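You operate a simulated robot arm through the tools that you are given. There is no shell and no other tool. Be economical: measure what you need, move in short steps, check, and stop when the job is done.

Carry out the task below with a simulated robot arm. There is one attempt and no reset: what you move stays moved.

TASK
Shut the bench drawer.
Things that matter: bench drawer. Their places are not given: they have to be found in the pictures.

It is judged by the outcome, as a careful person would: the job done as asked, and still so three seconds after it is handed in. It fails if anything else is knocked over, pushed out of place, dropped, spilled or broken.

THE ROBOT
A 6-joint arm with a two-finger parallel gripper, fixed in place. Base frame: the origin is at the foot of the arm, x ahead of it, y to its left, z up. Lengths are in mm, angles in rad, forces in N, time in s.
With the tool pointing down near the work surface it reaches from about 240 to 660 mm from the base axis. Its first joint turns from -1.152 to 1.152 rad. Payload 2.9 kg.
Tool frame: the origin (TCP) lies between the finger pads and is the grasp point; the fingertips stand 30 mm ahead of it; z points along the fingers, y is the line along which they close. The gripper opens to 110 mm. The fingers are 20 mm wide and 10 mm thick; the gripper's body (48 by 112 mm) begins 55 mm behind the TCP.
Orientation is told as [roll, pitch, yaw] about the base's x, y, z axes, in that order, counted from this pose: with the fingers straight down and closing along the base's y, the tool's x points along the base's -x, its y along +y and its z along -z.

THE INTERFACE
- The arm moves only by the tool drive_tool. Its arguments are lists of equal length, an entry for each row: "delta_pos": the shift along the tool's x, y, z in m, a list of three; "turn": the turn, a rotation vector about the tool's x, y, z in rad, a list of three; "claw": the gripper command, from -1 (shut) to 1 (fully open), values between in proportion. In form: {"delta_pos": [[dx, dy, dz], ...], "turn": [[rx, ry, rz], ...], "claw": [claw, ...]}. A call has 1 to 20 rows; each row shifts and turns the commanded pose from where the row before left it, along the tool's axes as they then stand. A row lasts 0.2 s, in which the tool goes at most 50 mm and 0.15 rad; a call with a longer step from one row to the next is refused whole, and so is a gripper value outside its range. A pose out of reach is approached as far as the arm can. The call stops where the force on the tool passes 40 N (or 10 N more than at its start, if that is more) or the arm is blocked; 0.2 s more then pass. The fingers move at their own pace (about 108 mm/s each) and stop on an object; they squeeze with about 29 N. The grip force told is the motor's: it shows also when the fingers shut on nothing. Time passes only in rows, and 0.2 s behind the last, so rows that do not move let the fingers close. It gives the time, the measured TCP pose, the force on the tool (base axes), the opening and the grip force at its end, in the units of the frame above (readings bear some noise), and new pictures: "pictures" is both (left out), scene, wrist or none.
- Cameras (640 x 400 px; columns grow to the right, rows downward): "scene" is fixed at [39.2, 414.5, 1386.1]; the picture's right is [-0.97, -0.23, 0.00], its down [-0.13, 0.55, -0.82] and it looks along [0.19, -0.80, -0.57] (base axes); focal length 334 px, centre (320, 200). "wrist" rides on the gripper at [-36, 0, -57] in the tool frame; the picture's right is [0.00, -1.00, 0.00], its down [0.97, 0.00, -0.24] and it looks along [0.24, 0.00, 0.97] (tool axes); focal length 218 px, centre (320, 200).
- locate(camera, pixels): for up to 12 pixels [column, row] of the newest picture of that camera ("zoom" is the newest enlarged one), the place [x, y, z] in the base frame of the surface seen there, good to about 2 mm. No time passes.
- zoom(camera, box): a new picture of the part [left, top, right, bottom] of that camera's present view, enlarged. No time passes.
- hand_in(): hands the job in; it is judged then, once.

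Work in short steps. Measure before you move; look again where a grasp or a placing could have gone wrong, and mend it. You have 60 turns and 120 pictures in all, the two below and enlarged ones among them. Open the gripper and draw the arm clear of the work before you hand the job in, unless the task says otherwise; then end with one line.

The tools are called after "Emit:" as a command line: name --argument value ..., lists and objects as JSON in quotes. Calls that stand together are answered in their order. drive_tool: Moves the arm, as the interface text tells. Its arguments: {"type":"object","properties":{"delta_pos":{"type":"array","items":{"type":"array","items":{"type":"number"}}},"turn":{"type":"array","items":{"type":"array","items":{"type":"number"}}},"claw":{"type":"array","items":{"type":"number"}},"pictures":{"type":"string","enum":["both","scene","wrist","none"]}},"required":["delta_pos","turn","claw"]} The other tools are called the same way: locate (camera, pixels) gives the place of the surface under pixels of a picture; zoom (camera, box) takes an enlarged picture of a part of a camera's view; hand_in () hands the job in.

At the start:

```text
t: 0.0
position: [292.0, -352.9, 1004.0]
tcp_rot: [0.0, 0.0, 0.001]
wrist_force: [-0.8, 0.2, -0.7]
width: 109.9
grip_force: 0.1
```

scene: 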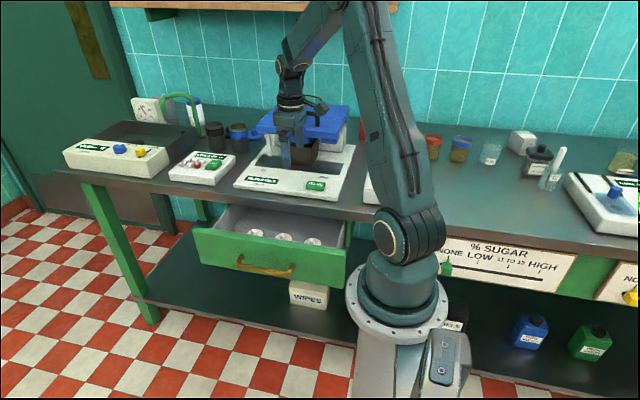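
wrist: 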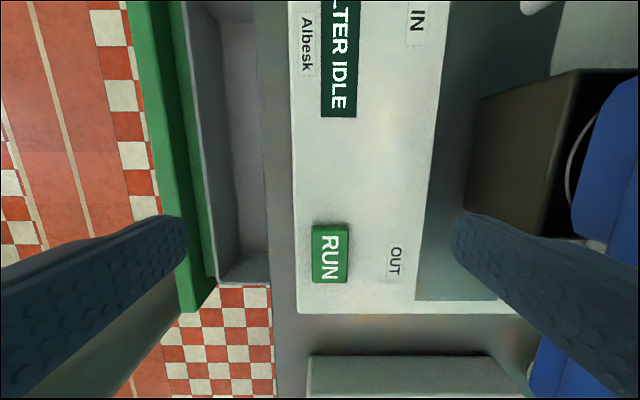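

The scene shows the open green drawer, its front at about (270,255), and its handle at (265,268). I'll measure the front, handle and bench edge.

Emit:
locate --camera "scene" --pixels '[[197, 232], [343, 250], [205, 260], [340, 280], [265, 268], [238, 262], [291, 272], [270, 240], [220, 207], [345, 218], [284, 238], [320, 205]]'

Emit:
zoom --camera "scene" --box '[160, 120, 400, 310]'

Emit:
locate --camera "wrist" --pixels '[[150, 100], [190, 100], [200, 300], [275, 200], [235, 200], [330, 255]]'

```text
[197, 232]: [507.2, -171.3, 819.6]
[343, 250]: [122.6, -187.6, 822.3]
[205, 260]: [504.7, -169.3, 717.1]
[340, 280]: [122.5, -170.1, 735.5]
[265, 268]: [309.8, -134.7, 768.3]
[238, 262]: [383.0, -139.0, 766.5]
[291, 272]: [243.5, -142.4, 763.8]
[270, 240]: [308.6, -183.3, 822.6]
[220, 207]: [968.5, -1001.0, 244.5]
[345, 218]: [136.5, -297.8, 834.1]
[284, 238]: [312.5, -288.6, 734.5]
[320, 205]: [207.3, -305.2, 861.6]
```

```text
2.11 times, centred on (280, 215) of scene
```

zoom: 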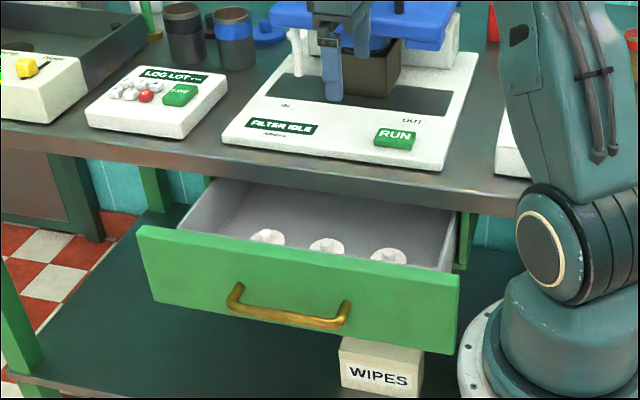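

```text
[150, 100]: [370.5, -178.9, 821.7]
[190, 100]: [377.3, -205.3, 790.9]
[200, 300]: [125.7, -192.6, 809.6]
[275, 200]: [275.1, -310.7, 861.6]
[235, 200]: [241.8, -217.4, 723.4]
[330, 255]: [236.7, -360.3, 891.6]
```

The drawer's face is at y≈-170, x 122–507 and z 717–822, with the handle out to y≈-135. The bench edge is at y≈-310. I'll shut the fingers, back away from the bench at this height, then tilt the fingers toward -y.

Emit:
drive_tool --delta_pos '[[0, 0, 0], [-0.004, 0.042, 0], [-0.004, 0.042, 0], [-0.004, 0.042, 0], [-0.004, 0.042, 0], [-0.004, 0.042, 0], [-0.002, 0.042, 0], [0, 0, 0], [0, 0, 0], [0, 0, 0], [0, 0, 0], [0, 0, 0]]' --turn '[[0, 0, 0], [0, 0, 0], [0, 0, 0], [0, 0, 0], [0, 0, 0], [0, 0, 0], [0, 0, 0], [0.15, 0, 0], [0.15, 0, 0], [0.15, 0, 0], [0.15, 0, 0], [0, 0, 0]]' --claw '[-1, -1, -1, -1, -1, -1, -1, -1, -1, -1, -1, -1]'

```text
t: 2.6
position: [315.6, -100.7, 1003.3]
tcp_rot: [-0.602, 0.0, -0.001]
wrist_force: [0.2, -1.3, -0.4]
width: 0.0
grip_force: 28.9
```

scene: 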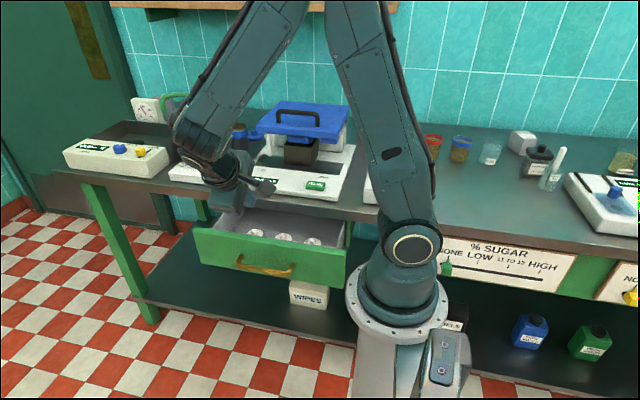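
wrist: 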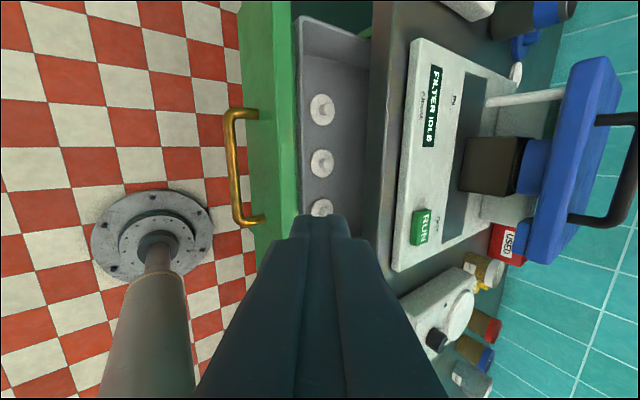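

The tilt is as intended. Next I lower straight down by 183 mm to TCP z≈820, so the tips sit above the handle and in front of the drawer face.

Emit:
drive_tool --delta_pos '[[0, 0.0207, 0.0302], [0, 0.0207, 0.0302], [0, 0.0207, 0.0302], [0, 0.0207, 0.0302], [0, 0.0207, 0.0302], [0, 0, 0]]' --turn '[[0, 0, 0], [0, 0, 0], [0, 0, 0], [0, 0, 0], [0, 0, 0], [0, 0, 0]]' --claw '[-1, -1, -1, -1, -1, -1]'

```text
t: 4.0
position: [311.1, -99.4, 821.2]
tcp_rot: [-0.598, 0.0, 0.0]
wrist_force: [-0.2, 0.6, 0.1]
width: 0.0
grip_force: 28.7
```

scene: 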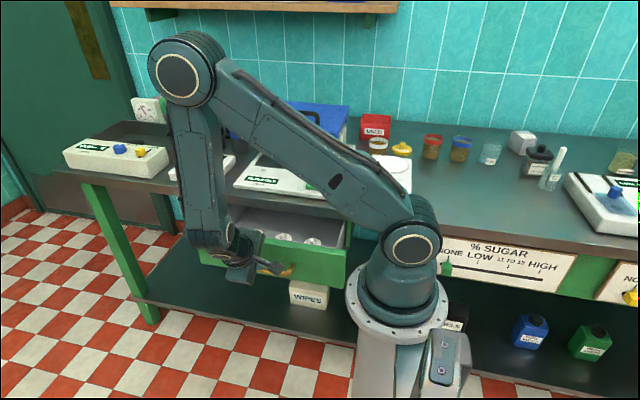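
wrist: 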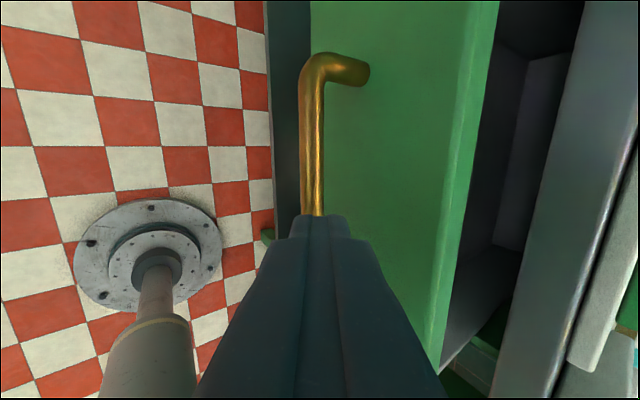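

The tips are in front of the face, just above the handle. Now I push along -y in 10 mm rows, about 120 mm to begin with.

Emit:
drive_tool --delta_pos '[[0, -0.00826, 0.00563], [0, -0.00826, 0.00563], [0, -0.00826, 0.00563], [0, -0.00826, 0.00563], [0, -0.00826, 0.00563], [0, -0.00826, 0.00563], [0, -0.00826, 0.00563], [0, -0.00826, 0.00563], [0, -0.00826, 0.00563], [0, -0.00826, 0.00563], [0, -0.00826, 0.00563], [0, -0.00826, 0.00563]]' --turn '[[0, 0, 0], [0, 0, 0], [0, 0, 0], [0, 0, 0], [0, 0, 0], [0, 0, 0], [0, 0, 0], [0, 0, 0], [0, 0, 0], [0, 0, 0], [0, 0, 0], [0, 0, 0]]' --claw '[-1, -1, -1, -1, -1, -1, -1, -1, -1, -1, -1, -1]'

```text
t: 6.6
position: [313.0, -222.0, 819.5]
tcp_rot: [-0.6, 0.0, 0.0]
wrist_force: [0.0, 0.7, -0.5]
width: 0.0
grip_force: 28.9
```

scene: 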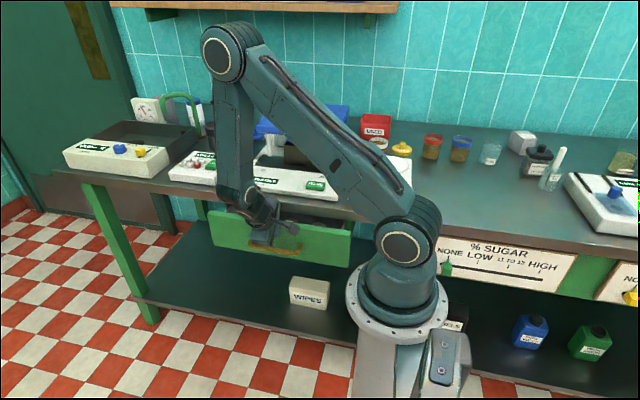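
wrist: 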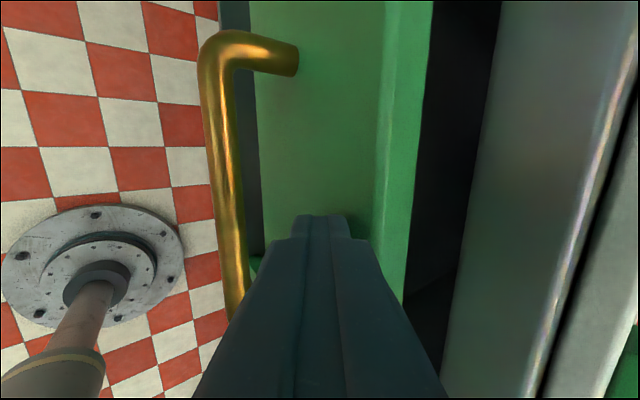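

The drawer is sliding in squarely with little force. I continue in small rows until it meets its stop.

Emit:
drive_tool --delta_pos '[[0, -0.00826, 0.00563], [0, -0.00826, 0.00563], [0, -0.00826, 0.00563], [0, -0.00826, 0.00563], [0, -0.00413, 0.00282], [0, -0.00413, 0.00282], [0, -0.00413, 0.00282], [0, -0.00413, 0.00282]]' --turn '[[0, 0, 0], [0, 0, 0], [0, 0, 0], [0, 0, 0], [0, 0, 0], [0, 0, 0], [0, 0, 0], [0, 0, 0]]' --claw '[-1, -1, -1, -1, -1, -1, -1, -1]'

```text
t: 8.4
position: [314.1, -280.4, 822.7]
tcp_rot: [-0.598, 0.001, 0.002]
wrist_force: [-3.0, 15.9, 10.2]
width: 0.2
grip_force: 28.8
```

scene: 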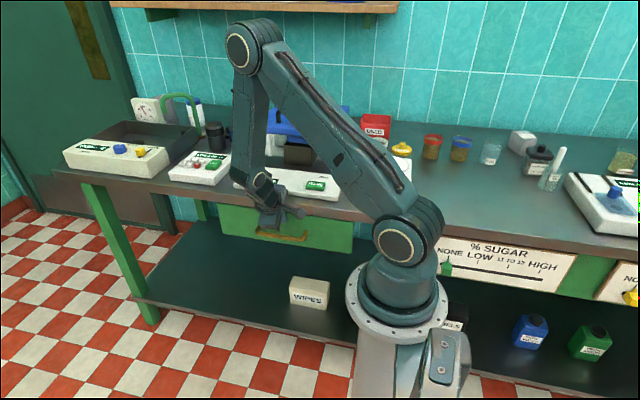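
wrist: 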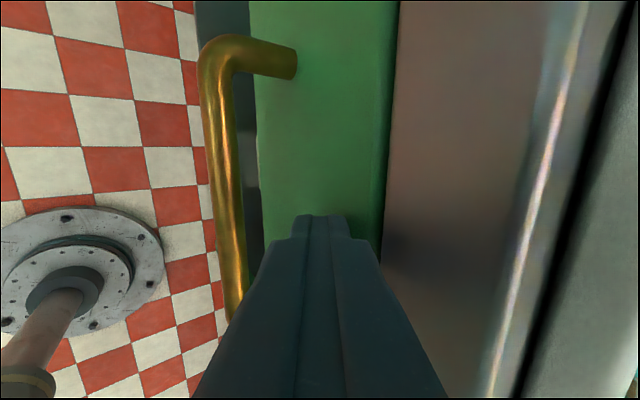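

Resistance has appeared (about 16 N) and the face looks flush with the bench front. I press a few mm more to confirm it is the stop.

Emit:
drive_tool --delta_pos '[[0, -0.00248, 0.00169], [0, -0.00248, 0.00169], [0, -0.00248, 0.00169], [0, -0.00248, 0.00169], [0, 0, 0]]' --turn '[[0, 0, 0], [0, 0, 0], [0, 0, 0], [0, 0, 0], [0, 0, 0]]' --claw '[-1, -1, -1, -1, -1]' --pictures "wrist"

Emit:
locate --camera "wrist" --pixels '[[330, 100], [380, 100], [395, 100], [410, 100], [470, 100], [570, 100]]'

```text
t: 8.8
position: [315.8, -280.0, 822.6]
tcp_rot: [-0.595, 0.002, 0.003]
wrist_force: [-1.8, 10.0, 8.0]
width: 0.0
grip_force: 29.1
stopped in row 1: the force on the tool passed its limit (the readings are from after the stop); the commanded pose is now the measured one
```

wrist: 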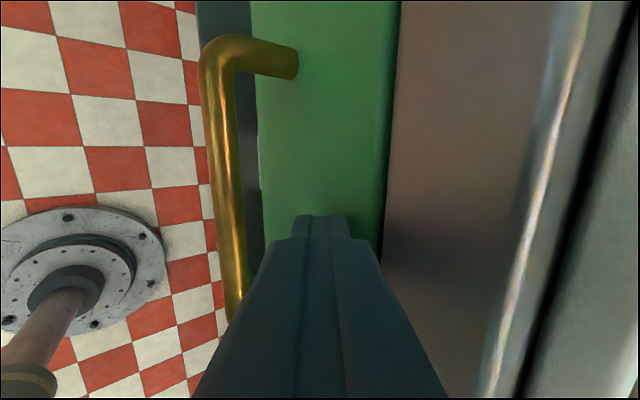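

```text
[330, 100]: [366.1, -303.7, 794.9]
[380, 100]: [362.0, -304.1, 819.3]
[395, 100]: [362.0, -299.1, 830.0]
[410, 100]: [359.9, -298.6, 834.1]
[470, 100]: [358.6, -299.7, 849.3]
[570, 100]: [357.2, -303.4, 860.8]
```

It's at a hard stop: the face is at y≈-304, just behind the bench edge at -299. I back straight off along +y, then rise.

Emit:
drive_tool --delta_pos '[[0, 0.00826, -0.00563], [0, 0.0165, -0.01126], [0, 0.0248, -0.0169], [0, 0.0248, -0.0169], [0, 0.0248, -0.0169], [0, 0.0248, -0.0169], [0, -0.0207, -0.0302], [0, -0.0207, -0.0302], [0, -0.0207, -0.0302], [0, -0.0207, -0.0302], [0, 0, 0], [0, 0, 0], [0, 0, 0]]' --turn '[[0, 0, 0], [0, 0, 0], [0, 0, 0], [0, 0, 0], [0, 0, 0], [0, 0, 0], [0, 0, 0], [0, 0, 0], [0, 0, 0], [0, 0, 0], [0, 0, 0], [0, 0, 0], [0, 0, 0]]' --claw '[-1, -1, -1, -1, -1, -1, -1, -1, -1, -1, 1, 1, 1]'

Emit:
zoom --camera "scene" --box '[160, 120, 400, 310]'

Emit:
locate --camera "scene" --pixels '[[228, 225], [345, 240], [300, 225], [300, 207]]'

```text
t: 11.6
position: [314.1, -132.8, 970.0]
tcp_rot: [-0.593, 0.0, 0.004]
wrist_force: [0.2, 0.7, 0.7]
width: 109.9
grip_force: 0.1
```

scene: 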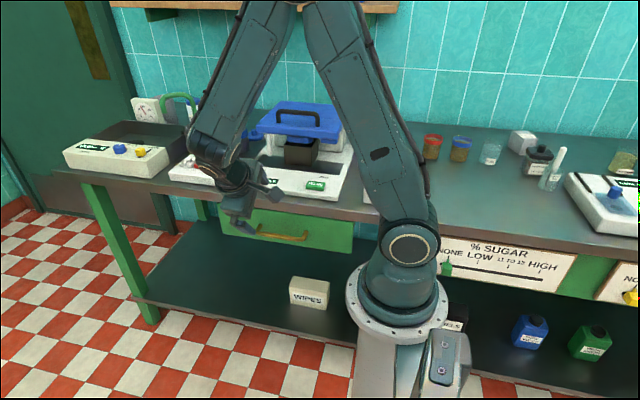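
wrist: 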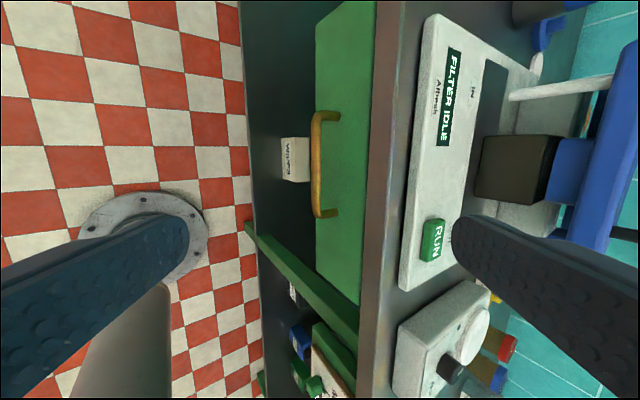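

```text
2.11 times, centred on (280, 215) of scene
```

zoom: 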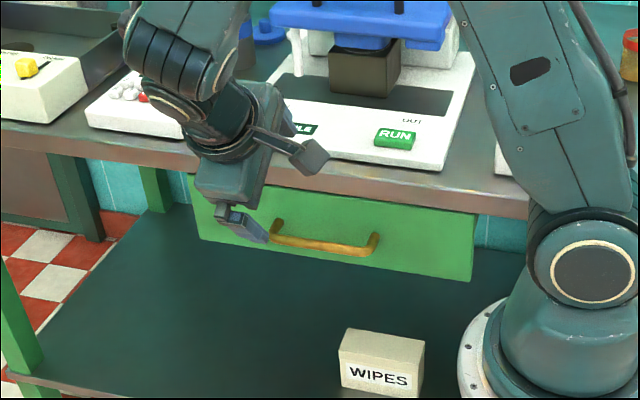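

```text
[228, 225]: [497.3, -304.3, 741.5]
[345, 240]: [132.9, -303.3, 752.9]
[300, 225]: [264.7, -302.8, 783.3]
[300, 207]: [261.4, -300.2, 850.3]
```

The drawer face is square, at y≈-304 on both sides, and it stayed shut after I backed off. Nothing else has moved and the arm is clear, so I hand in.

Emit:
hand_in

```text
The job is handed in.
```

The bench drawer is shut against its stop, nothing else was disturbed, and the arm is clear of it with the gripper open.
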